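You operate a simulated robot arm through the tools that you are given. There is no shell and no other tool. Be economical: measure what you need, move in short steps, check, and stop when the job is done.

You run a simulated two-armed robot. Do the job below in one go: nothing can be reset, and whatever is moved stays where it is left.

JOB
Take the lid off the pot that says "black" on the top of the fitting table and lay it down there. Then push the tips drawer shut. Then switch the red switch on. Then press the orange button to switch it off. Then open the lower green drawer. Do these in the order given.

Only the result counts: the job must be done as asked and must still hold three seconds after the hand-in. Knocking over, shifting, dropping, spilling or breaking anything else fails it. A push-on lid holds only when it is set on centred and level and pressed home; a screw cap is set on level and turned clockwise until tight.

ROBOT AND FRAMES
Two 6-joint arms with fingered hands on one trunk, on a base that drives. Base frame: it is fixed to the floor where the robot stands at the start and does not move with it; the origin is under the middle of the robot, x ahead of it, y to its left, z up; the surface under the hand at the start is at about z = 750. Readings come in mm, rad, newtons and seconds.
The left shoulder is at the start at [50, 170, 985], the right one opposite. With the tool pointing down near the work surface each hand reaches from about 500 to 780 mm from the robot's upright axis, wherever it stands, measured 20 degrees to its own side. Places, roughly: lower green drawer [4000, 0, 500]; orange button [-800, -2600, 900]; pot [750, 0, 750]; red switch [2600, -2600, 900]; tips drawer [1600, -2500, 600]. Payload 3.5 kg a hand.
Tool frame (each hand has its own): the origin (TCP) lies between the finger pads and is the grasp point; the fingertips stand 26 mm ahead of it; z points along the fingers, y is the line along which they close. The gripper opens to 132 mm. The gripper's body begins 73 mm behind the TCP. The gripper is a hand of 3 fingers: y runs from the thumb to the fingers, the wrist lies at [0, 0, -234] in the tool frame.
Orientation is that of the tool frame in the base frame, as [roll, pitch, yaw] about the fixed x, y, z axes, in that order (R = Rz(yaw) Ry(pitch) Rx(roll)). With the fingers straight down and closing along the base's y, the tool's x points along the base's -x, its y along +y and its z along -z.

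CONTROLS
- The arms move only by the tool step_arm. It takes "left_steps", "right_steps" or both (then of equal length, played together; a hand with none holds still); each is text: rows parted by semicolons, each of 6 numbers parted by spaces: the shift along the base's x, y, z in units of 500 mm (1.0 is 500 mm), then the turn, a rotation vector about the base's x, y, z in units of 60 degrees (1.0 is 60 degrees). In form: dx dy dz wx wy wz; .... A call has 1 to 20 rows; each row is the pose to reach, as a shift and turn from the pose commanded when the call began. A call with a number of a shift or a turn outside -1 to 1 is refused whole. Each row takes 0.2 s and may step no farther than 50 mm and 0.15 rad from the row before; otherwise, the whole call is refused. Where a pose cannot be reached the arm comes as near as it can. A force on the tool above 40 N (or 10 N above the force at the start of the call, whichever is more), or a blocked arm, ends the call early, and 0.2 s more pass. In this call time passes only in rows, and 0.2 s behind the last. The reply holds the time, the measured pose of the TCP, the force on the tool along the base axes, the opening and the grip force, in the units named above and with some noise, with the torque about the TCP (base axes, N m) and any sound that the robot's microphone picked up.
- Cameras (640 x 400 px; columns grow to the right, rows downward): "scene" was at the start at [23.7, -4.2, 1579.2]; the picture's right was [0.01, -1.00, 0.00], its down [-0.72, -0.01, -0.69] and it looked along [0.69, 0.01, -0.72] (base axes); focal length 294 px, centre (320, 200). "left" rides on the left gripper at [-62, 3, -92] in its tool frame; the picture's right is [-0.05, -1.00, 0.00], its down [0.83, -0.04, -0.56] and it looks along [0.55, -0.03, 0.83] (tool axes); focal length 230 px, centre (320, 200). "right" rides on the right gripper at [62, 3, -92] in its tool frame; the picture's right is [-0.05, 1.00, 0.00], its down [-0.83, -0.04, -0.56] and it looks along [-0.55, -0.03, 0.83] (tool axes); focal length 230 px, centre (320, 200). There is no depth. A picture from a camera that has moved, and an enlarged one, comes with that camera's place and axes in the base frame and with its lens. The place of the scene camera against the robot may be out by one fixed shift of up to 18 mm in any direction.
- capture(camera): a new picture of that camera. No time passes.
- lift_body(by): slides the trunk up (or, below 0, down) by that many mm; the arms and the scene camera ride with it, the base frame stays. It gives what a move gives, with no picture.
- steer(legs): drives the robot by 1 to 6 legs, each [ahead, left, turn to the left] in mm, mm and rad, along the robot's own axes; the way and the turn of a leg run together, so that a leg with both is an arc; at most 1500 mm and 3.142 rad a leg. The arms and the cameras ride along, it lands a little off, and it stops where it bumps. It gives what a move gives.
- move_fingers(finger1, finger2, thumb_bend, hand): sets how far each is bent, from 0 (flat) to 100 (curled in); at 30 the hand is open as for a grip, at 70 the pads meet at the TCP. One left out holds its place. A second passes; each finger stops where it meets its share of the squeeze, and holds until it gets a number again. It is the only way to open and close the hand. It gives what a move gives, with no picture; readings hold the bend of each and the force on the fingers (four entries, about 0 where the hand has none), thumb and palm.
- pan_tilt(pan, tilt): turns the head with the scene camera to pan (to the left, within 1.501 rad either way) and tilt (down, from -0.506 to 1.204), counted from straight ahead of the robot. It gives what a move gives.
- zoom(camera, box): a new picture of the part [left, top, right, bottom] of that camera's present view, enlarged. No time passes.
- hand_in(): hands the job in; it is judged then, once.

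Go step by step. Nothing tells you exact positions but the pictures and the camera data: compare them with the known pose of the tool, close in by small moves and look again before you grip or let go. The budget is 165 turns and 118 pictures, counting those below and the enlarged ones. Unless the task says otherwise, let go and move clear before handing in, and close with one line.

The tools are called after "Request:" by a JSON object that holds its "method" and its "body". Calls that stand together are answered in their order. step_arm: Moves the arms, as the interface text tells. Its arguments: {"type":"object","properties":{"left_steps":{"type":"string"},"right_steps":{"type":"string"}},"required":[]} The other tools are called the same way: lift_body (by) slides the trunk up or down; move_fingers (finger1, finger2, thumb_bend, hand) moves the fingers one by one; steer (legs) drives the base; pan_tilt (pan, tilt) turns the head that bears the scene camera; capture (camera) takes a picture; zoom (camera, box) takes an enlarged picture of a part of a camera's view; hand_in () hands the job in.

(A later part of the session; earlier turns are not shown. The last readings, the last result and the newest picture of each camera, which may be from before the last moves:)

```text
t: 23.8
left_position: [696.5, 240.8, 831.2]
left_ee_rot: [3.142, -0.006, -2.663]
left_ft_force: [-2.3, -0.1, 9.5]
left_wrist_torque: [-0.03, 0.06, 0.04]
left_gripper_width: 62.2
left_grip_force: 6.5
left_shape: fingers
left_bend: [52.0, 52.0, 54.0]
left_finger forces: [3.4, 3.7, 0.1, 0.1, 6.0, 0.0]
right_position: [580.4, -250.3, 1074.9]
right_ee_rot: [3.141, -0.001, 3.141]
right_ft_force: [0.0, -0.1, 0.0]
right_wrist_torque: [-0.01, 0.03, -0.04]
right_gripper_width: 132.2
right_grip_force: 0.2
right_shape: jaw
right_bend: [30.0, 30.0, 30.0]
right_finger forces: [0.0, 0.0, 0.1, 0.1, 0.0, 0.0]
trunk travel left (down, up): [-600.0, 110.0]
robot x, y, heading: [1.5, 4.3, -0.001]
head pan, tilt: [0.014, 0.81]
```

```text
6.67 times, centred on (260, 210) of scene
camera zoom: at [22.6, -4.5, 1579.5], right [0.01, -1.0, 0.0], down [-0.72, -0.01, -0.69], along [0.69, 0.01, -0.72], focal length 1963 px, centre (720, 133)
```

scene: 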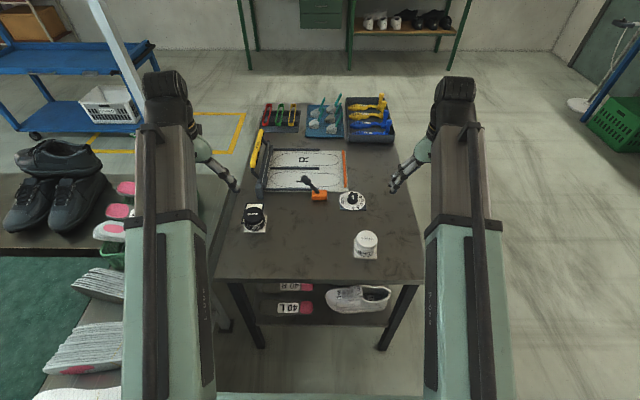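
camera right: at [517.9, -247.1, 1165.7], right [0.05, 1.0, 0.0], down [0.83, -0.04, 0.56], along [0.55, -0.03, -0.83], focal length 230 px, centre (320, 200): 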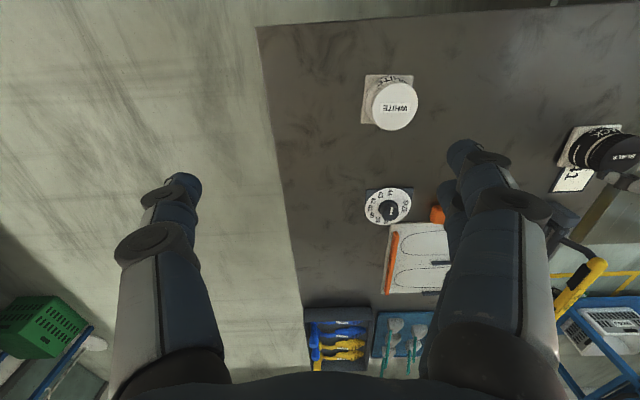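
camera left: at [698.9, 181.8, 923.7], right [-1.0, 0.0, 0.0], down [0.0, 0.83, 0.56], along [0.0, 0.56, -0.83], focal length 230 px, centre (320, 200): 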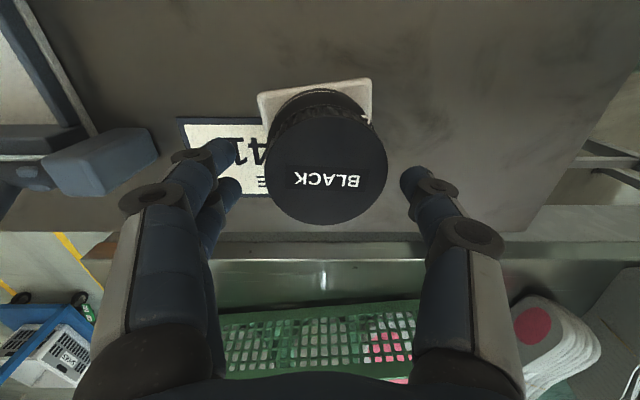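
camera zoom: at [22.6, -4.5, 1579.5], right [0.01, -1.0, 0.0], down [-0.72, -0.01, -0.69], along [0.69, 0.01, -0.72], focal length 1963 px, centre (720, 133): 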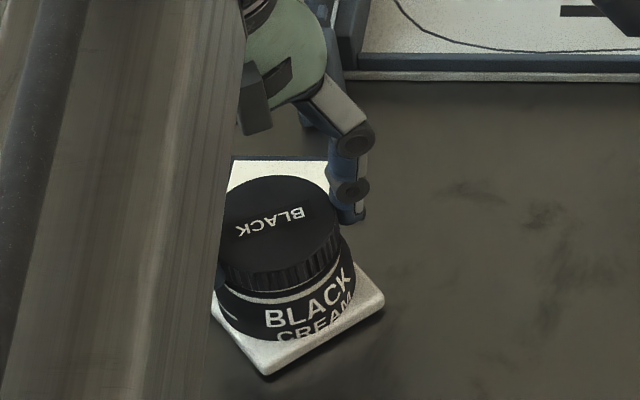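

Request:
{"method": "step_arm", "body": {"left_steps": "0 0 0 0 0 0.125;0 0 0 0 0 0.25;0 0 0.001 0 0 0.375;0 0 0.001 0 0 0.5;0 0 0.001 0 0 0.625;0 0 0.001 0 0 0.75;0 0 0.002 0 0 0.875;0 0 0.002 0 0 0.95"}}

Request:
{"method": "zoom", "body": {"camera": "scene", "box": [220, 180, 300, 240]}}

Request:
{"method": "zoom", "body": {"camera": "right", "box": [540, 100, 640, 200]}}

```text
t: 25.6
left_position: [695.7, 241.1, 829.9]
left_ee_rot: [-3.141, -0.008, -1.667]
left_ft_force: [-0.8, 1.2, 0.4]
left_wrist_torque: [0.02, 0.01, -0.01]
left_gripper_width: 62.4
left_grip_force: 6.3
left_shape: fingers
left_bend: [52.0, 52.0, 54.0]
left_finger forces: [3.4, 3.3, 0.1, 0.0, 5.3, 0.0]
right_position: [580.3, -248.2, 1074.5]
right_ee_rot: [3.14, 0.0, -3.141]
right_ft_force: [-0.9, -0.2, 0.2]
right_wrist_torque: [-0.02, 0.01, 0.01]
right_gripper_width: 131.9
right_grip_force: 0.0
right_shape: jaw
right_bend: [30.0, 30.0, 30.0]
right_finger forces: [0.0, 0.0, 0.0, 0.1, 0.1, 0.0]
trunk travel left (down, up): [-600.0, 110.0]
robot x, y, heading: [-1.2, -2.6, 0.001]
head pan, tilt: [0.014, 0.81]
```

```text
6.67 times, centred on (260, 210) of scene
camera zoom: at [23.6, -4.1, 1579.1], right [0.01, -1.0, 0.0], down [-0.72, -0.01, -0.69], along [0.69, 0.01, -0.72], focal length 1963 px, centre (720, 133)
```

zoom: 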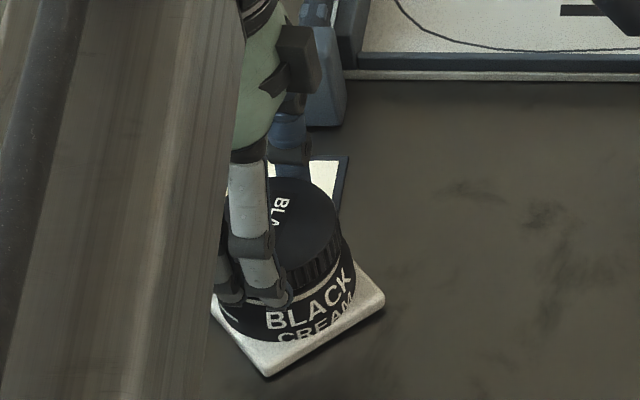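

```text
4.00 times, centred on (590, 150) of right
camera zoom: at [517.6, -247.1, 1165.7], right [0.05, 1.0, 0.0], down [0.83, -0.04, 0.56], along [0.55, -0.03, -0.83], focal length 920 px, centre (-760, 400)
```

zoom: 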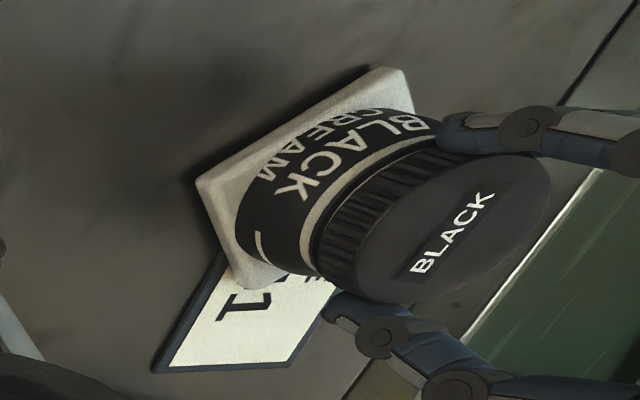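

The jar stood still this time. I test with a small lift.

Request:
{"method": "step_arm", "body": {"left_steps": "0 0 0.005 0 0 0;0 0 0.01 0 0 0"}}

Request:
{"method": "zoom", "body": {"camera": "right", "box": [540, 100, 640, 200]}}

```text
t: 26.2
left_position: [696.5, 238.7, 835.9]
left_ee_rot: [3.14, -0.007, -1.671]
left_ft_force: [-0.9, 0.6, -0.7]
left_wrist_torque: [-0.01, -0.02, 0.02]
left_gripper_width: 62.3
left_grip_force: 5.7
left_shape: fingers
left_bend: [52.0, 52.0, 54.0]
left_finger forces: [3.0, 3.2, 0.0, 0.0, 5.5, 0.0]
right_position: [579.7, -248.8, 1074.4]
right_ee_rot: [-3.141, -0.001, 3.141]
right_ft_force: [0.1, 0.8, -0.1]
right_wrist_torque: [-0.01, 0.01, -0.02]
right_gripper_width: 132.3
right_grip_force: 0.0
right_shape: jaw
right_bend: [30.0, 30.0, 30.0]
right_finger forces: [0.0, 0.1, 0.0, 0.0, 0.0, 0.0]
trunk travel left (down, up): [-600.0, 110.0]
robot x, y, heading: [1.6, -1.3, -0.001]
head pan, tilt: [0.014, 0.81]
```

```text
4.00 times, centred on (590, 150) of right
camera zoom: at [517.7, -247.2, 1165.7], right [0.05, 1.0, 0.0], down [0.83, -0.04, 0.56], along [0.55, -0.03, -0.83], focal length 920 px, centre (-760, 400)
```

zoom: 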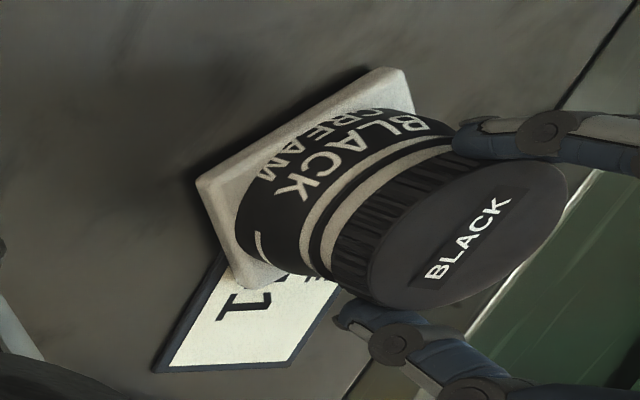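

The lid is free and the jar stands. I lift it well clear, carry it to the bare spot near [650, 80], and look.

Request:
{"method": "step_arm", "body": {"left_steps": "0 0 0.06 0 0 0;0 0 0.12 0 0 0;-0.02 -0.07 0.12 0 0 0;-0.04 -0.14 0.12 0 0 0;-0.06 -0.21 0.12 0 0 0;-0.08 -0.27 0.12 0 0 0;-0.093 -0.33 0.12 0 0 0"}}

Request:
{"method": "capture", "body": {"camera": "scene"}}

Request:
{"method": "capture", "body": {"camera": "left"}}

Request:
{"method": "capture", "body": {"camera": "right"}}

```text
t: 27.8
left_position: [654.3, 144.9, 892.4]
left_ee_rot: [-3.136, -0.027, -1.733]
left_ft_force: [-0.7, 0.2, -0.2]
left_wrist_torque: [-0.01, 0.02, -0.01]
left_gripper_width: 62.3
left_grip_force: 5.8
left_shape: fingers
left_bend: [52.0, 52.0, 54.0]
left_finger forces: [2.9, 3.1, 0.0, 0.0, 5.9, 0.1]
left hand out of reach, approached as far as the arm can: row 4, 5, 6, 7
right_position: [579.8, -249.1, 1074.7]
right_ee_rot: [-3.141, 0.001, -3.141]
right_ft_force: [-1.2, 0.2, 0.5]
right_wrist_torque: [-0.01, 0.02, 0.0]
right_gripper_width: 131.9
right_grip_force: 0.0
right_shape: jaw
right_bend: [30.0, 30.0, 30.0]
right_finger forces: [0.0, 0.0, 0.0, 0.1, 0.1, 0.0]
trunk travel left (down, up): [-600.0, 110.0]
robot x, y, heading: [0.6, 0.3, 0.002]
head pan, tilt: [0.014, 0.81]
```

```text
84 pictures are left
camera scene: at [23.6, -4.6, 1579.2], right [0.01, -1.0, 0.0], down [-0.72, -0.01, -0.69], along [0.69, 0.01, -0.72], focal length 294 px, centre (320, 200)
```

scene: 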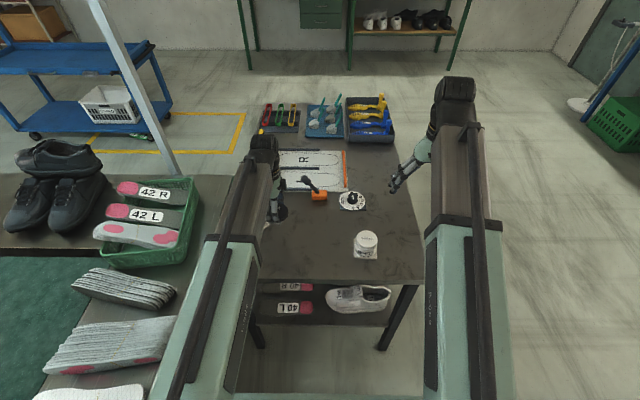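

```text
83 pictures are left
camera left: at [662.1, 210.1, 982.4], right [0.99, -0.11, 0.0], down [-0.09, -0.81, 0.58], along [-0.06, -0.58, -0.82], focal length 230 px, centre (320, 200)
```

left: 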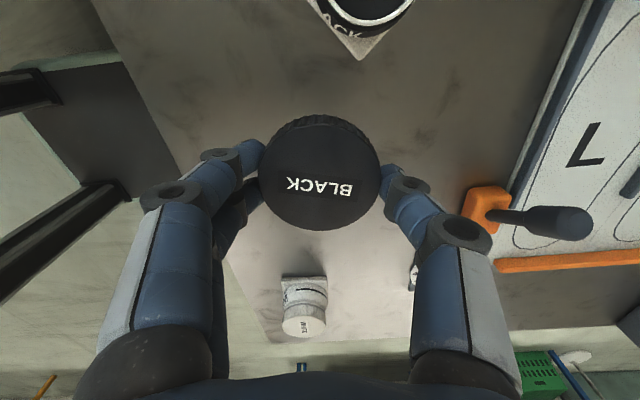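

```text
82 pictures are left
camera right: at [517.7, -247.4, 1165.7], right [0.05, 1.0, 0.0], down [0.83, -0.04, 0.56], along [0.55, -0.03, -0.83], focal length 230 px, centre (320, 200)
```

right: 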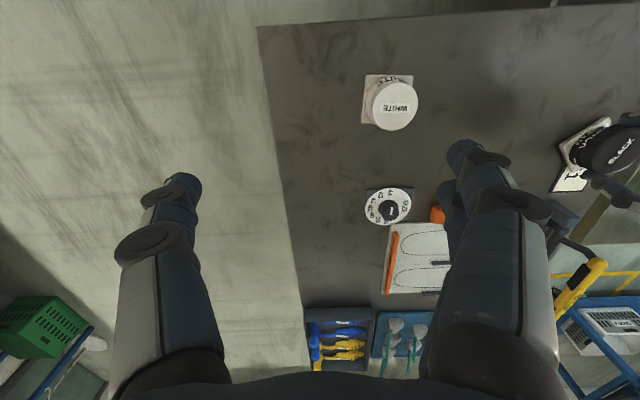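

The wrist limit stopped it short. I level the hand, turn it back 60° and move to the spot.

Request:
{"method": "step_arm", "body": {"left_steps": "0 0 0 0.0254 -0.004 0"}}

Request:
{"method": "step_arm", "body": {"left_steps": "0 0 0 0 0 -0.125;0 0 0 0 0 -0.25;0 0 0 0 0 -0.375;0 0 0 0 0 -0.5;0 0 0 0 0 -0.625;0 -0.03 0 0 0 -0.75;0 -0.06 0 0 0 -0.875;0 -0.09 0 0 0 -1;0 -0.11 -0.06 0 0 -1;0 -0.11 -0.12 0 0 -1"}}

Request:
{"method": "capture", "body": {"camera": "left"}}

Request:
{"method": "zoom", "body": {"camera": "scene", "box": [220, 170, 380, 280]}}

```text
t: 28.2
left_position: [654.1, 146.3, 892.2]
left_ee_rot: [-3.135, -0.003, -1.741]
left_ft_force: [0.4, -0.2, 0.1]
left_wrist_torque: [0.0, -0.01, -0.03]
left_gripper_width: 62.1
left_grip_force: 5.5
left_shape: fingers
left_bend: [52.0, 52.0, 54.0]
left_finger forces: [2.8, 3.1, 0.1, 0.0, 5.8, 0.0]
right_position: [579.5, -248.9, 1075.5]
right_ee_rot: [3.142, 0.001, 3.141]
right_ft_force: [0.2, -0.2, -0.4]
right_wrist_torque: [0.02, 0.0, -0.01]
right_gripper_width: 131.6
right_grip_force: 0.0
right_shape: jaw
right_bend: [30.0, 30.0, 30.0]
right_finger forces: [0.0, 0.1, 0.0, 0.0, 0.0, 0.0]
trunk travel left (down, up): [-600.0, 110.0]
robot x, y, heading: [-0.8, -2.8, 0.001]
head pan, tilt: [0.014, 0.81]
```

```text
t: 30.4
left_position: [655.5, 92.4, 831.7]
left_ee_rot: [-3.135, -0.001, -2.779]
left_ft_force: [0.6, 0.2, -0.1]
left_wrist_torque: [0.03, 0.02, -0.02]
left_gripper_width: 62.1
left_grip_force: 6.8
left_shape: fingers
left_bend: [52.0, 52.0, 54.0]
left_finger forces: [2.9, 3.2, 0.1, 0.1, 5.9, 0.0]
right_position: [579.5, -249.1, 1074.2]
right_ee_rot: [3.141, -0.001, -3.141]
right_ft_force: [-0.2, -0.5, 0.0]
right_wrist_torque: [-0.01, 0.01, 0.0]
right_gripper_width: 131.7
right_grip_force: 0.0
right_shape: jaw
right_bend: [30.0, 30.0, 30.0]
right_finger forces: [0.1, 0.0, 0.0, 0.1, 0.0, 0.1]
trunk travel left (down, up): [-600.0, 110.0]
robot x, y, heading: [1.0, 0.3, -0.001]
head pan, tilt: [0.014, 0.81]
```

```text
81 pictures are left
camera left: at [712.0, 118.2, 923.3], right [0.4, -0.92, 0.0], down [-0.76, -0.33, 0.56], along [-0.51, -0.23, -0.83], focal length 230 px, centre (320, 200)
```

left: 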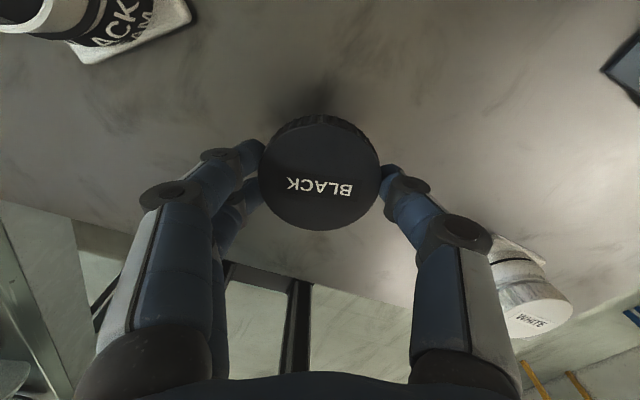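

```text
3.64 times, centred on (300, 225) of scene
camera zoom: at [23.8, -4.2, 1579.3], right [0.01, -1.0, 0.0], down [-0.72, -0.01, -0.69], along [0.69, 0.01, -0.72], focal length 1071 px, centre (393, 109)
```

zoom: 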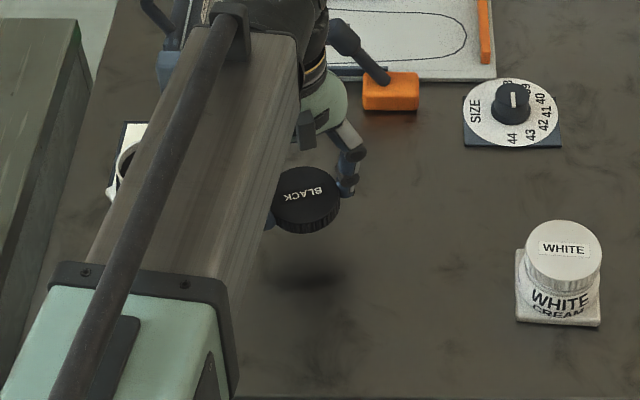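

The spot is bare. I lower in small steps until contact.

Request:
{"method": "step_arm", "body": {"left_steps": "0 0 -0.03 0 0 0;0 0 -0.05 0 0 0"}}

Request:
{"method": "step_arm", "body": {"left_steps": "0 0 -0.006 0 0 0;0 0 -0.012 0 0 0"}}

Request:
{"method": "zoom", "body": {"camera": "scene", "box": [260, 190, 340, 250]}}

```text
t: 31.0
left_position: [654.1, 92.1, 806.9]
left_ee_rot: [-3.136, -0.001, -2.781]
left_ft_force: [-0.6, 0.3, -0.3]
left_wrist_torque: [0.03, -0.05, -0.02]
left_gripper_width: 61.8
left_grip_force: 6.0
left_shape: fingers
left_bend: [52.0, 52.0, 54.0]
left_finger forces: [2.9, 3.1, 0.0, 0.1, 5.7, 0.1]
right_position: [579.3, -248.7, 1074.1]
right_ee_rot: [-3.142, 0.0, 3.141]
right_ft_force: [-0.7, 0.4, 0.9]
right_wrist_torque: [0.01, 0.01, 0.0]
right_gripper_width: 131.9
right_grip_force: 0.1
right_shape: jaw
right_bend: [30.0, 30.0, 30.0]
right_finger forces: [0.0, 0.0, 0.1, 0.0, 0.0, 0.1]
trunk travel left (down, up): [-600.0, 110.0]
robot x, y, heading: [-0.6, 0.6, -0.001]
head pan, tilt: [0.014, 0.81]
```

```text
t: 31.6
left_position: [654.2, 91.9, 802.8]
left_ee_rot: [-3.138, -0.001, -2.781]
left_ft_force: [0.3, 0.0, -0.3]
left_wrist_torque: [0.04, -0.01, -0.03]
left_gripper_width: 62.2
left_grip_force: 6.1
left_shape: fingers
left_bend: [52.0, 52.0, 54.0]
left_finger forces: [2.9, 3.1, 0.0, 0.0, 5.8, 0.0]
right_position: [580.0, -249.0, 1074.5]
right_ee_rot: [3.141, 0.0, -3.141]
right_ft_force: [-0.4, 0.0, 0.7]
right_wrist_torque: [-0.03, 0.02, 0.0]
right_gripper_width: 132.1
right_grip_force: 0.1
right_shape: jaw
right_bend: [30.0, 30.0, 30.0]
right_finger forces: [0.0, 0.0, 0.0, 0.1, 0.0, 0.1]
trunk travel left (down, up): [-600.0, 110.0]
robot x, y, heading: [-2.4, -1.8, 0.002]
head pan, tilt: [0.014, 0.81]
```

```text
6.67 times, centred on (300, 220) of scene
camera zoom: at [23.7, -4.2, 1579.2], right [0.01, -1.0, 0.0], down [-0.72, -0.01, -0.69], along [0.69, 0.01, -0.72], focal length 1963 px, centre (453, 67)
```

zoom: 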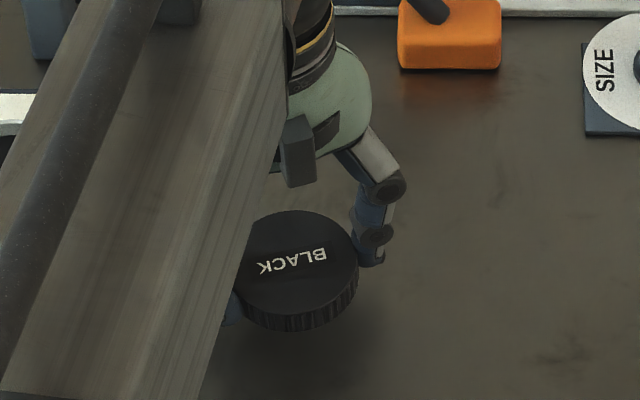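

Request:
{"method": "step_arm", "body": {"left_steps": "0 0 -0.005 0 0 0;0 0 -0.01 0 0 0;0 0 -0.015 0 0 0"}}

Request:
{"method": "step_arm", "body": {"left_steps": "0 0 -0.004 0 0 0;0 0 -0.008 0 0 0"}}

Request:
{"method": "zoom", "body": {"camera": "scene", "box": [260, 190, 340, 250]}}

```text
t: 32.4
left_position: [654.5, 92.3, 794.2]
left_ee_rot: [-3.136, -0.001, -2.78]
left_ft_force: [0.0, 0.8, 0.0]
left_wrist_torque: [0.02, -0.01, -0.01]
left_gripper_width: 62.5
left_grip_force: 6.2
left_shape: fingers
left_bend: [52.0, 52.0, 54.0]
left_finger forces: [2.9, 3.0, 0.0, 0.1, 5.8, 0.1]
right_position: [579.8, -248.9, 1074.0]
right_ee_rot: [3.141, -0.001, 3.141]
right_ft_force: [-0.4, 1.1, -0.2]
right_wrist_torque: [-0.01, 0.01, 0.01]
right_gripper_width: 131.6
right_grip_force: 0.0
right_shape: jaw
right_bend: [30.0, 30.0, 30.0]
right_finger forces: [0.0, 0.0, 0.0, 0.0, 0.0, 0.0]
trunk travel left (down, up): [-600.0, 110.0]
robot x, y, heading: [-0.6, 2.6, -0.0]
head pan, tilt: [0.014, 0.81]
```

```text
t: 33.0
left_position: [655.2, 92.9, 789.6]
left_ee_rot: [-3.135, -0.002, -2.779]
left_ft_force: [-0.1, 0.2, 0.3]
left_wrist_torque: [0.01, -0.02, 0.01]
left_gripper_width: 62.1
left_grip_force: 5.6
left_shape: fingers
left_bend: [52.0, 52.0, 54.0]
left_finger forces: [2.8, 3.0, 0.1, 0.0, 5.8, 0.1]
right_position: [579.7, -248.9, 1075.4]
right_ee_rot: [-3.141, 0.0, 3.141]
right_ft_force: [-1.0, 0.4, -0.8]
right_wrist_torque: [0.01, 0.0, -0.01]
right_gripper_width: 131.9
right_grip_force: 0.1
right_shape: jaw
right_bend: [30.0, 30.0, 30.0]
right_finger forces: [0.0, 0.1, 0.1, 0.0, 0.0, 0.1]
trunk travel left (down, up): [-600.0, 110.0]
robot x, y, heading: [1.4, -2.7, -0.004]
head pan, tilt: [0.014, 0.81]
```

```text
6.67 times, centred on (300, 220) of scene
camera zoom: at [23.7, -4.2, 1579.2], right [0.01, -1.0, 0.0], down [-0.72, -0.01, -0.69], along [0.69, 0.01, -0.72], focal length 1963 px, centre (453, 67)
```

zoom: 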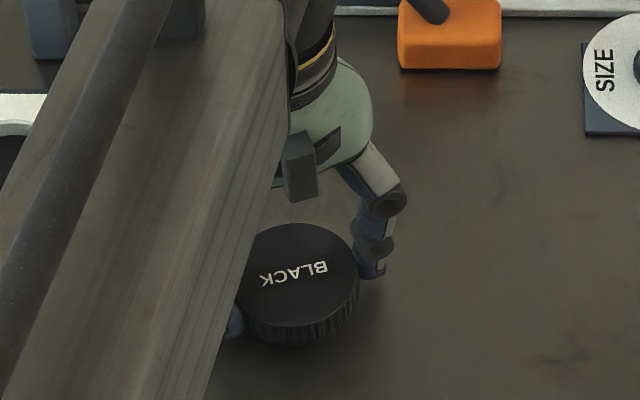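

Request:
{"method": "step_arm", "body": {"left_steps": "0 0 -0.004 0 0 0;0 0 -0.008 0 0 0;0 0 -0.012 0 0 0"}}

Request:
{"method": "step_arm", "body": {"left_steps": "0 0 -0.004 0 0 0;0 0 -0.008 0 0 0"}}

Request:
{"method": "zoom", "body": {"camera": "scene", "box": [260, 190, 340, 250]}}

```text
t: 33.8
left_position: [655.5, 91.9, 784.4]
left_ee_rot: [-3.138, -0.002, -2.781]
left_ft_force: [0.0, -0.6, 0.0]
left_wrist_torque: [0.02, -0.01, -0.02]
left_gripper_width: 62.2
left_grip_force: 5.7
left_shape: fingers
left_bend: [52.0, 52.0, 54.0]
left_finger forces: [2.9, 3.1, 0.1, 0.0, 5.7, 0.1]
right_position: [580.4, -248.5, 1074.4]
right_ee_rot: [3.14, 0.0, 3.141]
right_ft_force: [0.4, -0.1, 0.4]
right_wrist_torque: [-0.01, 0.01, 0.0]
right_gripper_width: 131.9
right_grip_force: 0.0
right_shape: jaw
right_bend: [30.0, 30.0, 30.0]
right_finger forces: [0.0, 0.0, 0.1, 0.0, 0.0, 0.0]
trunk travel left (down, up): [-600.0, 110.0]
robot x, y, heading: [0.5, 1.6, -0.0]
head pan, tilt: [0.014, 0.81]
```

```text
t: 34.4
left_position: [654.6, 91.1, 781.8]
left_ee_rot: [-3.137, 0.001, -2.78]
left_ft_force: [1.3, 0.2, 22.1]
left_wrist_torque: [0.83, 0.33, 0.0]
left_gripper_width: 61.9
left_grip_force: 17.3
left_shape: fingers
left_bend: [54.0, 54.0, 54.0]
left_finger forces: [13.9, 14.8, 0.0, 0.1, 5.9, 0.2]
right_position: [578.3, -248.9, 1074.9]
right_ee_rot: [3.141, 0.001, 3.141]
right_ft_force: [-0.3, -0.2, -0.4]
right_wrist_torque: [0.02, 0.0, -0.03]
right_gripper_width: 132.0
right_grip_force: 0.1
right_shape: jaw
right_bend: [30.0, 30.0, 30.0]
right_finger forces: [0.0, 0.1, 0.1, 0.0, 0.0, 0.0]
trunk travel left (down, up): [-600.0, 110.0]
robot x, y, heading: [-0.3, -1.2, 0.004]
head pan, tilt: [0.014, 0.81]
```

```text
6.67 times, centred on (300, 220) of scene
camera zoom: at [21.7, -4.6, 1579.7], right [0.01, -1.0, 0.0], down [-0.72, -0.01, -0.69], along [0.69, 0.01, -0.72], focal length 1963 px, centre (453, 67)
```

zoom: 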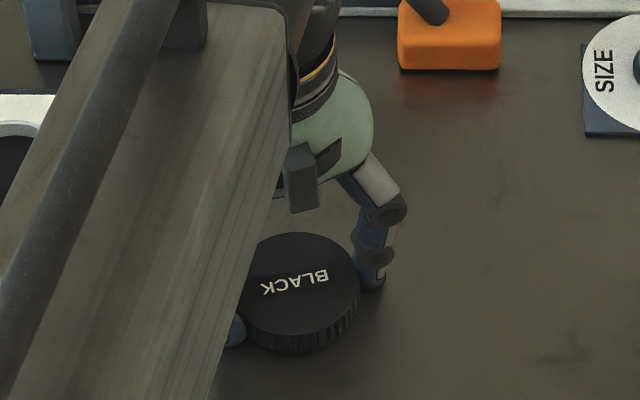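

Contact at z about 782. I ease up 1.5 mm, open, and look.

Request:
{"method": "step_arm", "body": {"left_steps": "0 0 0.003 0 0 0"}}

Request:
{"method": "move_fingers", "body": {"hand": "left", "finger1": 44, "finger2": 44, "thumb_bend": 44}}

Request:
{"method": "zoom", "body": {"camera": "scene", "box": [260, 190, 340, 250]}}

```text
t: 34.8
left_position: [655.7, 91.5, 782.3]
left_ee_rot: [-3.136, -0.001, -2.782]
left_ft_force: [2.0, 1.1, 20.1]
left_wrist_torque: [0.8, 0.23, -0.03]
left_gripper_width: 62.3
left_grip_force: 16.4
left_shape: fingers
left_bend: [54.0, 54.0, 54.0]
left_finger forces: [14.1, 12.5, 0.0, 0.0, 6.0, 0.0]
right_position: [579.8, -248.7, 1074.8]
right_ee_rot: [3.141, 0.002, 3.141]
right_ft_force: [-0.8, -0.3, 0.3]
right_wrist_torque: [0.0, 0.01, 0.0]
right_gripper_width: 132.0
right_grip_force: 0.0
right_shape: jaw
right_bend: [30.0, 30.0, 30.0]
right_finger forces: [0.0, 0.0, 0.0, 0.1, 0.0, 0.0]
trunk travel left (down, up): [-600.0, 110.0]
robot x, y, heading: [0.5, -1.3, 0.0]
head pan, tilt: [0.014, 0.81]
```

```text
t: 35.8
left_position: [654.6, 91.7, 781.8]
left_ee_rot: [-3.136, -0.001, -2.78]
left_ft_force: [4.0, -8.5, 23.2]
left_wrist_torque: [0.71, 0.26, -0.05]
left_gripper_width: 78.2
left_grip_force: 11.3
left_shape: fingers
left_bend: [51.0, 51.0, 44.0]
left_finger forces: [13.0, 10.2, 0.0, 0.0, 0.0, 0.1]
right_position: [578.9, -249.2, 1074.4]
right_ee_rot: [-3.14, 0.002, -3.141]
right_ft_force: [0.3, 0.1, 0.0]
right_wrist_torque: [-0.02, 0.0, -0.01]
right_gripper_width: 132.1
right_grip_force: 0.0
right_shape: jaw
right_bend: [30.0, 30.0, 30.0]
right_finger forces: [0.0, 0.0, 0.0, 0.1, 0.1, 0.1]
trunk travel left (down, up): [-600.0, 110.0]
robot x, y, heading: [2.7, -4.2, 0.001]
head pan, tilt: [0.014, 0.81]
```

```text
6.67 times, centred on (300, 220) of scene
camera zoom: at [22.0, -5.5, 1579.4], right [0.01, -1.0, 0.0], down [-0.72, -0.01, -0.69], along [0.69, 0.01, -0.72], focal length 1963 px, centre (453, 67)
```

zoom: 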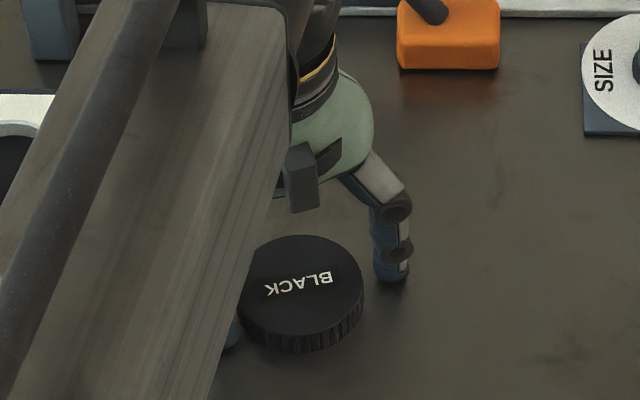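

The lid is down; the two fingers still bear on the table. I rise a little, open wide, then go straight up.

Request:
{"method": "step_arm", "body": {"left_steps": "0 0 0.012 0 0 0"}}

Request:
{"method": "move_fingers", "body": {"hand": "left", "finger1": 36, "finger2": 36, "thumb_bend": 38}}

Request:
{"method": "step_arm", "body": {"left_steps": "0 0 0.04 0 0 0;0 0 0.12 0 0 0;0 0 0.2 0 0 0;0 0 0.28 0 0 0;0 0 0.36 0 0 0;0 0.05 0.44 0 0 0;0 0.1 0.5 0 0 0"}}

Request:
{"method": "capture", "body": {"camera": "scene"}}

```text
t: 36.2
left_position: [655.3, 93.7, 786.0]
left_ee_rot: [-3.138, -0.003, -2.778]
left_ft_force: [0.1, 0.8, -0.1]
left_wrist_torque: [0.02, -0.02, -0.01]
left_gripper_width: 87.6
left_grip_force: 0.0
left_shape: fingers
left_bend: [44.0, 44.0, 44.0]
left_finger forces: [0.0, 0.1, 0.1, 0.0, 0.1, 0.1]
right_position: [580.7, -248.3, 1074.0]
right_ee_rot: [-3.142, -0.001, -3.14]
right_ft_force: [-0.3, 0.0, 0.2]
right_wrist_torque: [0.02, -0.01, -0.03]
right_gripper_width: 131.8
right_grip_force: 0.0
right_shape: jaw
right_bend: [30.0, 30.0, 30.0]
right_finger forces: [0.0, 0.0, 0.0, 0.1, 0.0, 0.0]
trunk travel left (down, up): [-600.0, 110.0]
robot x, y, heading: [-2.5, 0.7, -0.001]
head pan, tilt: [0.014, 0.81]
```

```text
t: 37.2
left_position: [654.7, 93.3, 786.3]
left_ee_rot: [-3.136, -0.003, -2.781]
left_ft_force: [0.3, -0.6, 1.1]
left_wrist_torque: [-0.01, -0.01, 0.02]
left_gripper_width: 111.1
left_grip_force: 0.0
left_shape: fingers
left_bend: [36.0, 36.0, 38.0]
left_finger forces: [0.0, 0.0, 0.0, 0.1, 0.0, 0.0]
right_position: [579.1, -248.8, 1074.8]
right_ee_rot: [-3.141, 0.002, 3.14]
right_ft_force: [-0.6, 0.0, 0.1]
right_wrist_torque: [0.0, -0.03, 0.0]
right_gripper_width: 131.8
right_grip_force: 0.0
right_shape: jaw
right_bend: [30.0, 30.0, 30.0]
right_finger forces: [0.0, 0.1, 0.0, 0.0, 0.0, 0.0]
trunk travel left (down, up): [-600.0, 110.0]
robot x, y, heading: [2.2, 3.8, -0.001]
head pan, tilt: [0.014, 0.81]
```

```text
t: 38.8
left_position: [653.5, 142.4, 1038.6]
left_ee_rot: [-3.137, -0.002, -2.78]
left_ft_force: [0.2, 0.9, -0.2]
left_wrist_torque: [0.03, 0.0, -0.02]
left_gripper_width: 111.1
left_grip_force: 0.1
left_shape: fingers
left_bend: [36.0, 36.0, 38.0]
left_finger forces: [0.0, 0.0, 0.0, 0.0, 0.1, 0.0]
right_position: [580.8, -247.6, 1074.5]
right_ee_rot: [-3.14, 0.001, -3.141]
right_ft_force: [0.2, -0.3, -0.4]
right_wrist_torque: [0.0, 0.04, 0.02]
right_gripper_width: 131.9
right_grip_force: 0.1
right_shape: jaw
right_bend: [30.0, 30.0, 30.0]
right_finger forces: [0.1, 0.1, 0.0, 0.0, 0.0, 0.1]
trunk travel left (down, up): [-600.0, 110.0]
robot x, y, heading: [4.8, 1.4, -0.002]
head pan, tilt: [0.014, 0.81]
```

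```text
75 pictures are left
camera scene: at [23.5, -4.1, 1579.2], right [0.01, -1.0, 0.0], down [-0.72, -0.01, -0.69], along [0.69, 0.01, -0.72], focal length 294 px, centre (320, 200)
```

scene: 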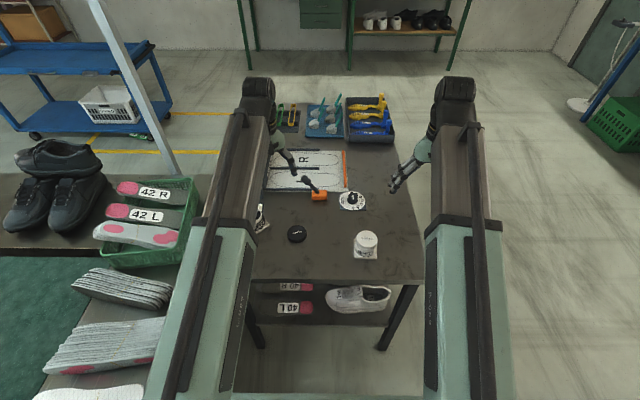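

The lid lies on the table and the pot stands open. Now I look to the right, where the tips drawer, switch and button are.

Request:
{"method": "pan_tilt", "body": {"pan": -1.2, "tilt": 0.3}}

Request:
{"method": "capture", "body": {"camera": "scene"}}

```text
t: 40.2
left_position: [654.3, 141.9, 1037.0]
left_ee_rot: [-3.137, -0.002, -2.779]
left_ft_force: [0.3, -1.0, 0.7]
left_wrist_torque: [0.03, 0.02, -0.02]
left_gripper_width: 111.1
left_grip_force: 0.2
left_shape: fingers
left_bend: [36.0, 36.0, 38.0]
left_finger forces: [0.0, 0.1, 0.0, 0.0, 0.1, 0.0]
right_position: [581.5, -249.3, 1074.4]
right_ee_rot: [3.141, 0.0, 3.141]
right_ft_force: [0.1, -0.6, -0.4]
right_wrist_torque: [0.05, 0.0, -0.01]
right_gripper_width: 132.2
right_grip_force: 0.1
right_shape: jaw
right_bend: [30.0, 30.0, 30.0]
right_finger forces: [0.1, 0.0, 0.0, 0.0, 0.0, 0.1]
trunk travel left (down, up): [-600.0, 110.0]
robot x, y, heading: [2.0, 3.9, 0.0]
head pan, tilt: [-1.201, 0.3]
```

```text
74 pictures are left
camera scene: at [-22.6, -92.4, 1624.4], right [-0.93, -0.36, 0.0], down [-0.11, 0.28, -0.96], along [0.35, -0.89, -0.3], focal length 294 px, centre (320, 200)
```

scene: 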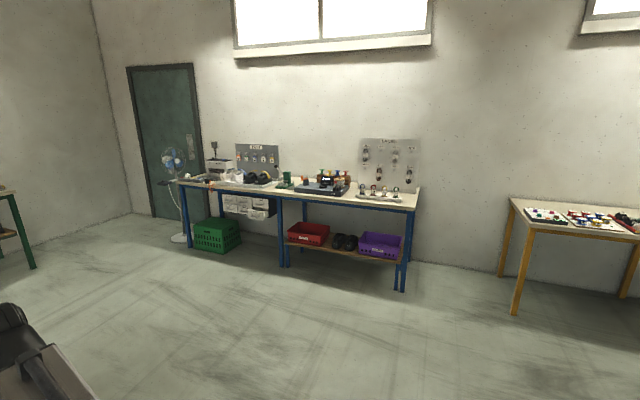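

Request:
{"method": "zoom", "body": {"camera": "scene", "box": [150, 130, 430, 300]}}

Request:
{"method": "zoom", "body": {"camera": "scene", "box": [490, 180, 640, 330]}}

```text
2.29 times, centred on (290, 215) of scene
camera zoom: at [-22.6, -92.4, 1624.4], right [-0.93, -0.36, 0.0], down [-0.11, 0.28, -0.96], along [0.35, -0.89, -0.3], focal length 673 px, centre (389, 166)
```

zoom: 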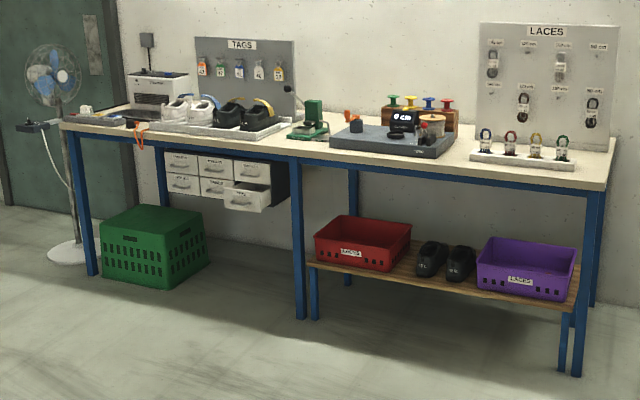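

```text
2.67 times, centred on (565, 255) of scene
camera zoom: at [-22.6, -92.4, 1624.4], right [-0.93, -0.36, 0.0], down [-0.11, 0.28, -0.96], along [0.35, -0.89, -0.3], focal length 785 px, centre (-333, 53)
```

zoom: 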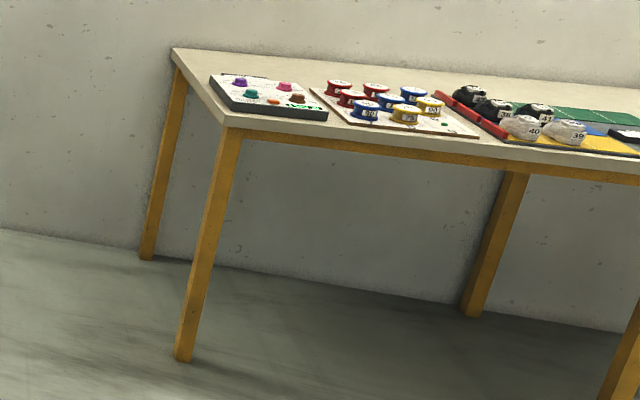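

The tips drawer is the open drawer in the white unit under the bench on the right. I back off, turn right and drive to stand off in front of it.

Request:
{"method": "steer", "body": {"legs": [[-400, 0, 0], [0, 0, -1.571], [1300, 0, 0], [0, 1500, 0], [0, 450, 0]]}}

Request:
{"method": "pan_tilt", "body": {"pan": 0, "tilt": 0.6}}

Request:
{"method": "capture", "body": {"camera": "scene"}}

```text
t: 62.1
left_position: [1685.9, -1980.6, 1038.5]
left_ee_rot: [-3.138, -0.002, 1.919]
left_ft_force: [0.4, 0.7, 1.0]
left_wrist_torque: [0.0, 0.01, -0.04]
left_gripper_width: 111.0
left_grip_force: 0.0
left_shape: fingers
left_bend: [36.0, 36.0, 38.0]
left_finger forces: [0.0, 0.0, 0.0, 0.0, 0.1, 0.1]
right_position: [1295.4, -1900.1, 1074.8]
right_ee_rot: [-3.141, -0.001, 1.556]
right_ft_force: [-0.2, 0.3, -0.6]
right_wrist_torque: [0.03, 0.01, 0.02]
right_gripper_width: 132.2
right_grip_force: 0.1
right_shape: jaw
right_bend: [30.0, 30.0, 30.0]
right_finger forces: [0.0, 0.0, 0.0, 0.0, 0.0, 0.0]
trunk travel left (down, up): [-600.0, 110.0]
robot x, y, heading: [1548.0, -1320.0, -1.585]
head pan, tilt: [-1.201, 0.3]
```

```text
t: 63.5
left_position: [1684.2, -1980.7, 1037.4]
left_ee_rot: [-3.135, -0.004, 1.92]
left_ft_force: [-0.5, 0.6, 1.5]
left_wrist_torque: [0.0, 0.0, 0.0]
left_gripper_width: 111.0
left_grip_force: 0.1
left_shape: fingers
left_bend: [36.0, 36.0, 38.0]
left_finger forces: [0.1, 0.1, 0.0, 0.0, 0.0, 0.1]
right_position: [1294.5, -1900.0, 1074.4]
right_ee_rot: [-3.141, 0.0, 1.557]
right_ft_force: [0.5, -1.1, 1.1]
right_wrist_torque: [0.0, -0.03, 0.01]
right_gripper_width: 132.0
right_grip_force: 0.1
right_shape: jaw
right_bend: [30.0, 30.0, 30.0]
right_finger forces: [0.1, 0.0, 0.0, 0.0, 0.0, 0.1]
trunk travel left (down, up): [-600.0, 110.0]
robot x, y, heading: [1553.2, -1323.0, -1.588]
head pan, tilt: [0.0, 0.6]
```

```text
71 pictures are left
camera scene: at [1534.7, -1378.0, 1597.0], right [-1.0, 0.01, 0.0], down [0.01, 0.56, -0.83], along [-0.01, -0.83, -0.56], focal length 294 px, centre (320, 200)
```

scene: 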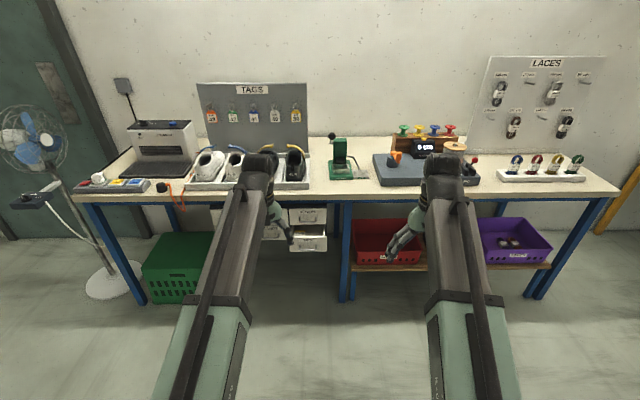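

Request:
{"method": "zoom", "body": {"camera": "scene", "box": [200, 190, 350, 270]}}

Request:
{"method": "zoom", "body": {"camera": "scene", "box": [0, 80, 220, 220]}}

```text
4.27 times, centred on (275, 230) of scene
camera zoom: at [1534.7, -1378.0, 1597.0], right [-1.0, 0.01, 0.0], down [0.01, 0.56, -0.83], along [-0.01, -0.83, -0.56], focal length 1256 px, centre (512, 72)
```

zoom: 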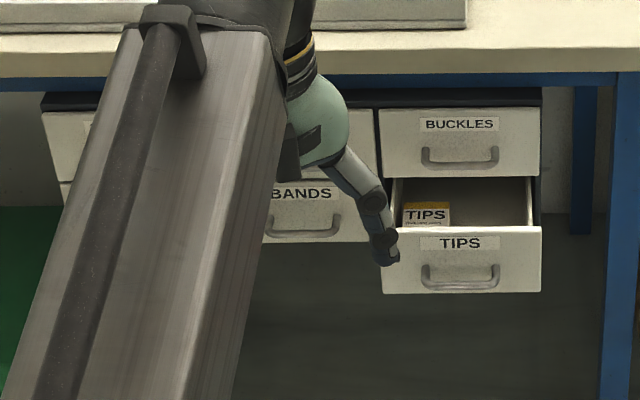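

```text
2.86 times, centred on (110, 150) of scene
camera zoom: at [1534.7, -1378.0, 1597.0], right [-1.0, 0.01, 0.0], down [0.01, 0.56, -0.83], along [-0.01, -0.83, -0.56], focal length 841 px, centre (920, 343)
```

zoom: 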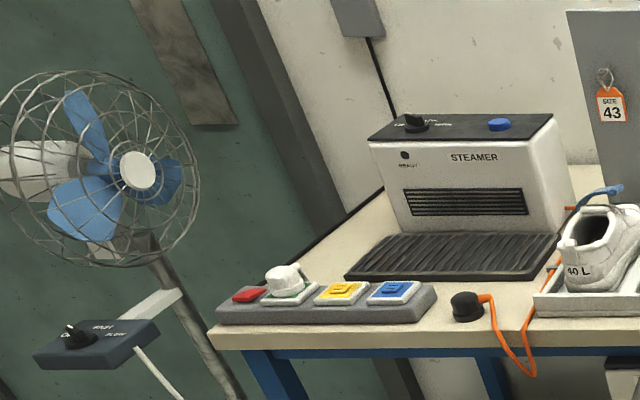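

The tips drawer is open at about [1590, -2465, 600]. I fold the fingers, lower the trunk and turn the left hand to point forward for pushing.

Request:
{"method": "lift_body", "body": {"by": -300}}

Request:
{"method": "move_fingers", "body": {"hand": "left", "finger1": 70, "finger2": 70, "thumb_bend": 70}}

Request:
{"method": "step_arm", "body": {"left_steps": "0 0.02 0 0 0 -0.12;0 0.04 0 0 0 -0.24;0 0.06 0 0 0 -0.347"}}

Request:
{"method": "step_arm", "body": {"left_steps": "0 0 0 -0.125 0 0;0 0 0 -0.25 0 0;0 0 0 -0.375 0 0;0 0 0 -0.5 0 0;0 0 0 -0.625 0 0;0 0 0 -0.75 0 0"}}

Request:
{"method": "step_arm", "body": {"left_steps": "0 0 0 -0.125 0 0;0 0 0 -0.25 0 0;0 0 0 -0.375 0 0;0 0 0 -0.5 0 0;0 0 0 -0.625 0 0;0 0 0 -0.75 0 0"}}

Request:
{"method": "capture", "body": {"camera": "scene"}}

```text
t: 66.5
left_position: [1686.1, -1980.7, 738.9]
left_ee_rot: [-3.135, -0.003, 1.918]
left_ft_force: [-0.7, -0.6, 0.3]
left_wrist_torque: [-0.03, 0.03, -0.01]
left_gripper_width: 111.2
left_grip_force: 0.0
left_shape: fingers
left_bend: [36.0, 36.0, 38.0]
left_finger forces: [0.0, 0.1, 0.0, 0.0, 0.0, 0.0]
right_position: [1295.0, -1900.3, 774.6]
right_ee_rot: [3.141, 0.0, 1.557]
right_ft_force: [0.1, -0.1, -0.3]
right_wrist_torque: [0.0, 0.02, -0.03]
right_gripper_width: 131.9
right_grip_force: 0.2
right_shape: jaw
right_bend: [30.0, 30.0, 30.0]
right_finger forces: [0.0, 0.0, 0.0, 0.0, 0.1, 0.0]
trunk travel left (down, up): [-300.0, 410.0]
robot x, y, heading: [1552.4, -1322.8, -1.586]
head pan, tilt: [0.0, 0.6]
```

```text
t: 67.5
left_position: [1685.4, -1980.9, 738.0]
left_ee_rot: [-3.137, -0.001, 1.917]
left_ft_force: [0.2, -0.5, -0.8]
left_wrist_torque: [0.01, 0.02, -0.01]
left_gripper_width: 6.2
left_grip_force: 0.1
left_shape: fingers
left_bend: [70.0, 70.0, 70.0]
left_finger forces: [0.0, 0.0, 0.0, 0.0, 0.1, 0.0]
right_position: [1296.4, -1901.1, 774.9]
right_ee_rot: [3.141, 0.0, 1.557]
right_ft_force: [-1.0, 0.7, -0.5]
right_wrist_torque: [0.04, -0.01, 0.01]
right_gripper_width: 131.9
right_grip_force: 0.0
right_shape: jaw
right_bend: [30.0, 30.0, 30.0]
right_finger forces: [0.0, 0.1, 0.0, 0.0, 0.1, 0.0]
trunk travel left (down, up): [-300.0, 410.0]
robot x, y, heading: [1551.5, -1322.3, -1.587]
head pan, tilt: [0.0, 0.6]
```

```text
t: 68.3
left_position: [1685.3, -1949.7, 739.1]
left_ee_rot: [-3.136, -0.004, 1.553]
left_ft_force: [-0.5, 0.7, -0.3]
left_wrist_torque: [-0.04, 0.01, -0.02]
left_gripper_width: 6.2
left_grip_force: 0.0
left_shape: fingers
left_bend: [70.0, 70.0, 70.0]
left_finger forces: [0.0, 0.1, 0.0, 0.0, 0.0, 0.0]
right_position: [1295.4, -1900.0, 774.2]
right_ee_rot: [3.141, 0.002, 1.557]
right_ft_force: [0.3, -0.2, -0.4]
right_wrist_torque: [-0.02, 0.0, 0.0]
right_gripper_width: 131.8
right_grip_force: 0.0
right_shape: jaw
right_bend: [30.0, 30.0, 30.0]
right_finger forces: [0.0, 0.0, 0.0, 0.1, 0.1, 0.0]
trunk travel left (down, up): [-300.0, 410.0]
robot x, y, heading: [1551.0, -1325.3, -1.585]
head pan, tilt: [0.0, 0.6]
```

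```text
t: 69.8
left_position: [1685.0, -1954.0, 739.5]
left_ee_rot: [3.131, 0.784, 1.548]
left_ft_force: [0.5, -0.4, -0.7]
left_wrist_torque: [-0.03, 0.04, 0.0]
left_gripper_width: 6.0
left_grip_force: 0.0
left_shape: fingers
left_bend: [70.0, 70.0, 70.0]
left_finger forces: [0.0, 0.1, 0.1, 0.1, 0.1, 0.0]
left hand out of reach, approached as far as the arm can: row 6
right_position: [1294.4, -1900.5, 775.6]
right_ee_rot: [-3.14, 0.001, 1.557]
right_ft_force: [0.3, 0.3, -0.8]
right_wrist_torque: [0.03, -0.01, 0.01]
right_gripper_width: 132.0
right_grip_force: 0.0
right_shape: jaw
right_bend: [30.0, 30.0, 30.0]
right_finger forces: [0.0, 0.0, 0.1, 0.0, 0.0, 0.1]
trunk travel left (down, up): [-300.0, 410.0]
robot x, y, heading: [1553.1, -1324.4, -1.585]
head pan, tilt: [0.0, 0.6]
```

```text
t: 71.2
left_position: [1677.9, -2029.8, 774.6]
left_ee_rot: [2.895, 1.502, 1.312]
left_ft_force: [0.2, -1.5, 0.0]
left_wrist_torque: [-0.01, -0.05, 0.0]
left_gripper_width: 6.1
left_grip_force: 0.0
left_shape: fingers
left_bend: [70.0, 70.0, 70.0]
left_finger forces: [0.0, 0.0, 0.0, 0.0, 0.0, 0.0]
left hand out of reach, approached as far as the arm can: row 1, 2, 3, 4, 5, 6
right_position: [1296.4, -1901.5, 774.0]
right_ee_rot: [-3.141, 0.0, 1.557]
right_ft_force: [-0.2, -0.9, -0.2]
right_wrist_torque: [-0.02, -0.02, 0.0]
right_gripper_width: 131.8
right_grip_force: 0.0
right_shape: jaw
right_bend: [30.0, 30.0, 30.0]
right_finger forces: [0.1, 0.1, 0.0, 0.0, 0.1, 0.0]
trunk travel left (down, up): [-300.0, 410.0]
robot x, y, heading: [1550.9, -1323.0, -1.584]
head pan, tilt: [0.0, 0.6]
```

```text
68 pictures are left
camera scene: at [1534.8, -1378.2, 1297.0], right [-1.0, 0.01, 0.0], down [0.01, 0.57, -0.82], along [-0.01, -0.82, -0.57], focal length 294 px, centre (320, 200)
```

scene: 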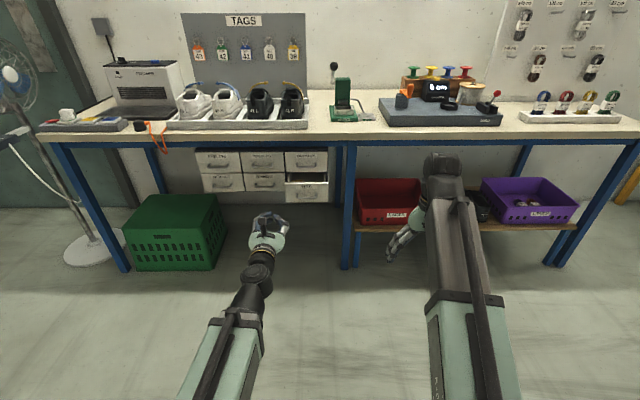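

Request:
{"method": "zoom", "body": {"camera": "scene", "box": [190, 130, 350, 220]}}

Request:
{"method": "capture", "body": {"camera": "left"}}

```text
4.00 times, centred on (270, 175) of scene
camera zoom: at [1534.8, -1378.2, 1297.0], right [-1.0, 0.01, 0.0], down [0.01, 0.57, -0.82], along [-0.01, -0.82, -0.57], focal length 1178 px, centre (520, 300)
```

zoom: 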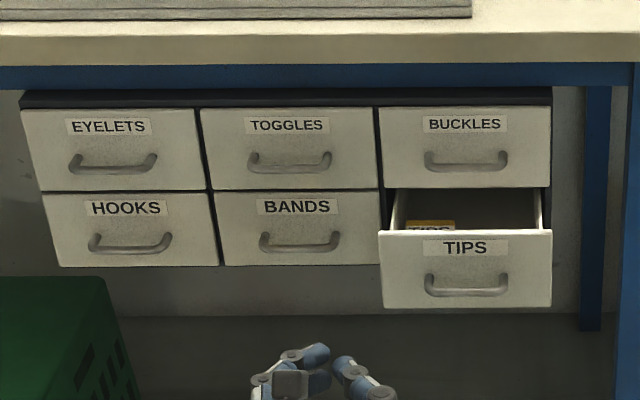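

```text
66 pictures are left
camera left: at [1682.1, -1942.2, 841.2], right [-1.0, 0.01, 0.03], down [-0.02, 0.61, -0.79], along [-0.03, -0.79, -0.61], focal length 230 px, centre (320, 200)
```

left: 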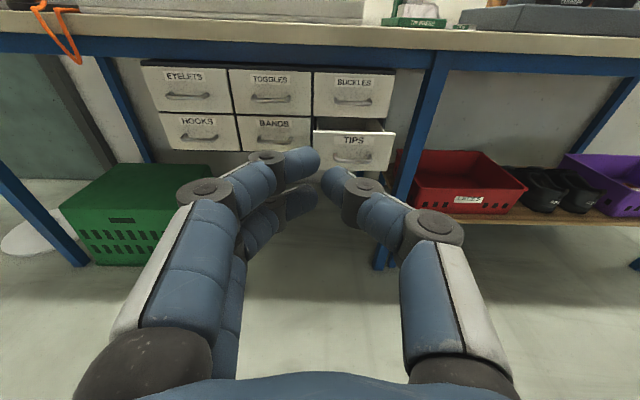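

Panel of the tips drawer spans x 1489–1672, z 556–653 at y about -2446; closed plane is near -2536. I lower the trunk, drive closer and line up the left hand.

Request:
{"method": "lift_body", "body": {"by": -140}}

Request:
{"method": "steer", "body": {"legs": [[310, -93, 0]]}}

Request:
{"method": "capture", "body": {"camera": "left"}}

Request:
{"method": "capture", "body": {"camera": "scene"}}

```text
t: 72.8
left_position: [1678.7, -2030.1, 635.4]
left_ee_rot: [2.887, 1.501, 1.306]
left_ft_force: [0.6, 0.2, -0.5]
left_wrist_torque: [-0.02, -0.02, 0.0]
left_gripper_width: 6.0
left_grip_force: 0.0
left_shape: fingers
left_bend: [70.0, 70.0, 70.0]
left_finger forces: [0.0, 0.1, 0.0, 0.0, 0.0, 0.0]
right_position: [1295.2, -1900.8, 634.0]
right_ee_rot: [3.14, 0.0, 1.557]
right_ft_force: [0.6, -1.0, 0.1]
right_wrist_torque: [-0.05, -0.01, 0.01]
right_gripper_width: 131.8
right_grip_force: 0.1
right_shape: jaw
right_bend: [30.0, 30.0, 30.0]
right_finger forces: [0.1, 0.0, 0.1, 0.1, 0.0, 0.1]
trunk travel left (down, up): [-160.0, 550.0]
robot x, y, heading: [1553.5, -1326.4, -1.587]
head pan, tilt: [0.0, 0.6]
```

```text
t: 75.0
left_position: [1578.5, -2340.1, 634.8]
left_ee_rot: [2.887, 1.501, 1.304]
left_ft_force: [-0.1, 0.9, 0.4]
left_wrist_torque: [0.01, -0.01, -0.01]
left_gripper_width: 6.2
left_grip_force: 0.0
left_shape: fingers
left_bend: [70.0, 70.0, 70.0]
left_finger forces: [0.1, 0.0, 0.0, 0.1, 0.1, 0.0]
right_position: [1196.5, -2208.8, 633.6]
right_ee_rot: [-3.14, 0.001, 1.555]
right_ft_force: [0.8, -0.4, -0.6]
right_wrist_torque: [0.02, -0.01, 0.0]
right_gripper_width: 131.8
right_grip_force: 0.1
right_shape: jaw
right_bend: [30.0, 30.0, 30.0]
right_finger forces: [0.0, 0.0, 0.0, 0.1, 0.1, 0.1]
trunk travel left (down, up): [-160.0, 550.0]
robot x, y, heading: [1454.9, -1633.7, -1.589]
head pan, tilt: [0.0, 0.6]
```

```text
65 pictures are left
camera left: at [1583.6, -2251.0, 701.5], right [-1.0, 0.01, 0.03], down [-0.02, 0.61, -0.79], along [-0.03, -0.79, -0.61], focal length 230 px, centre (320, 200)
```

left: 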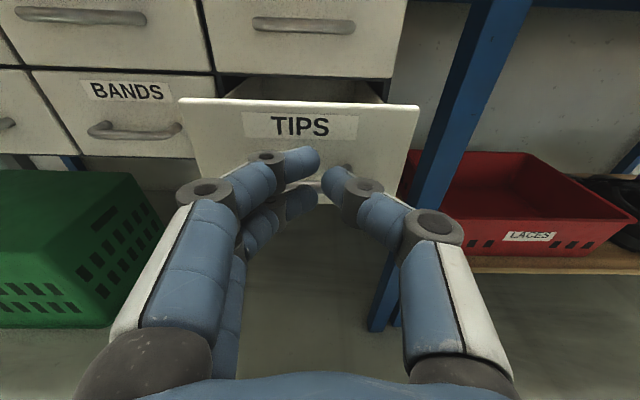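

```text
64 pictures are left
camera scene: at [1437.2, -1686.6, 1157.0], right [-1.0, 0.02, 0.0], down [0.01, 0.56, -0.83], along [-0.01, -0.83, -0.56], focal length 294 px, centre (320, 200)
```

scene: 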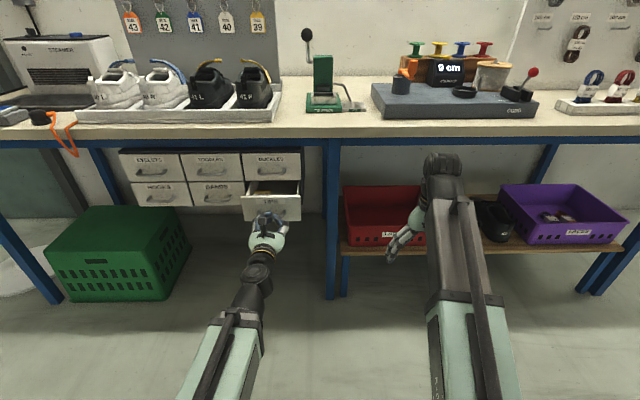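

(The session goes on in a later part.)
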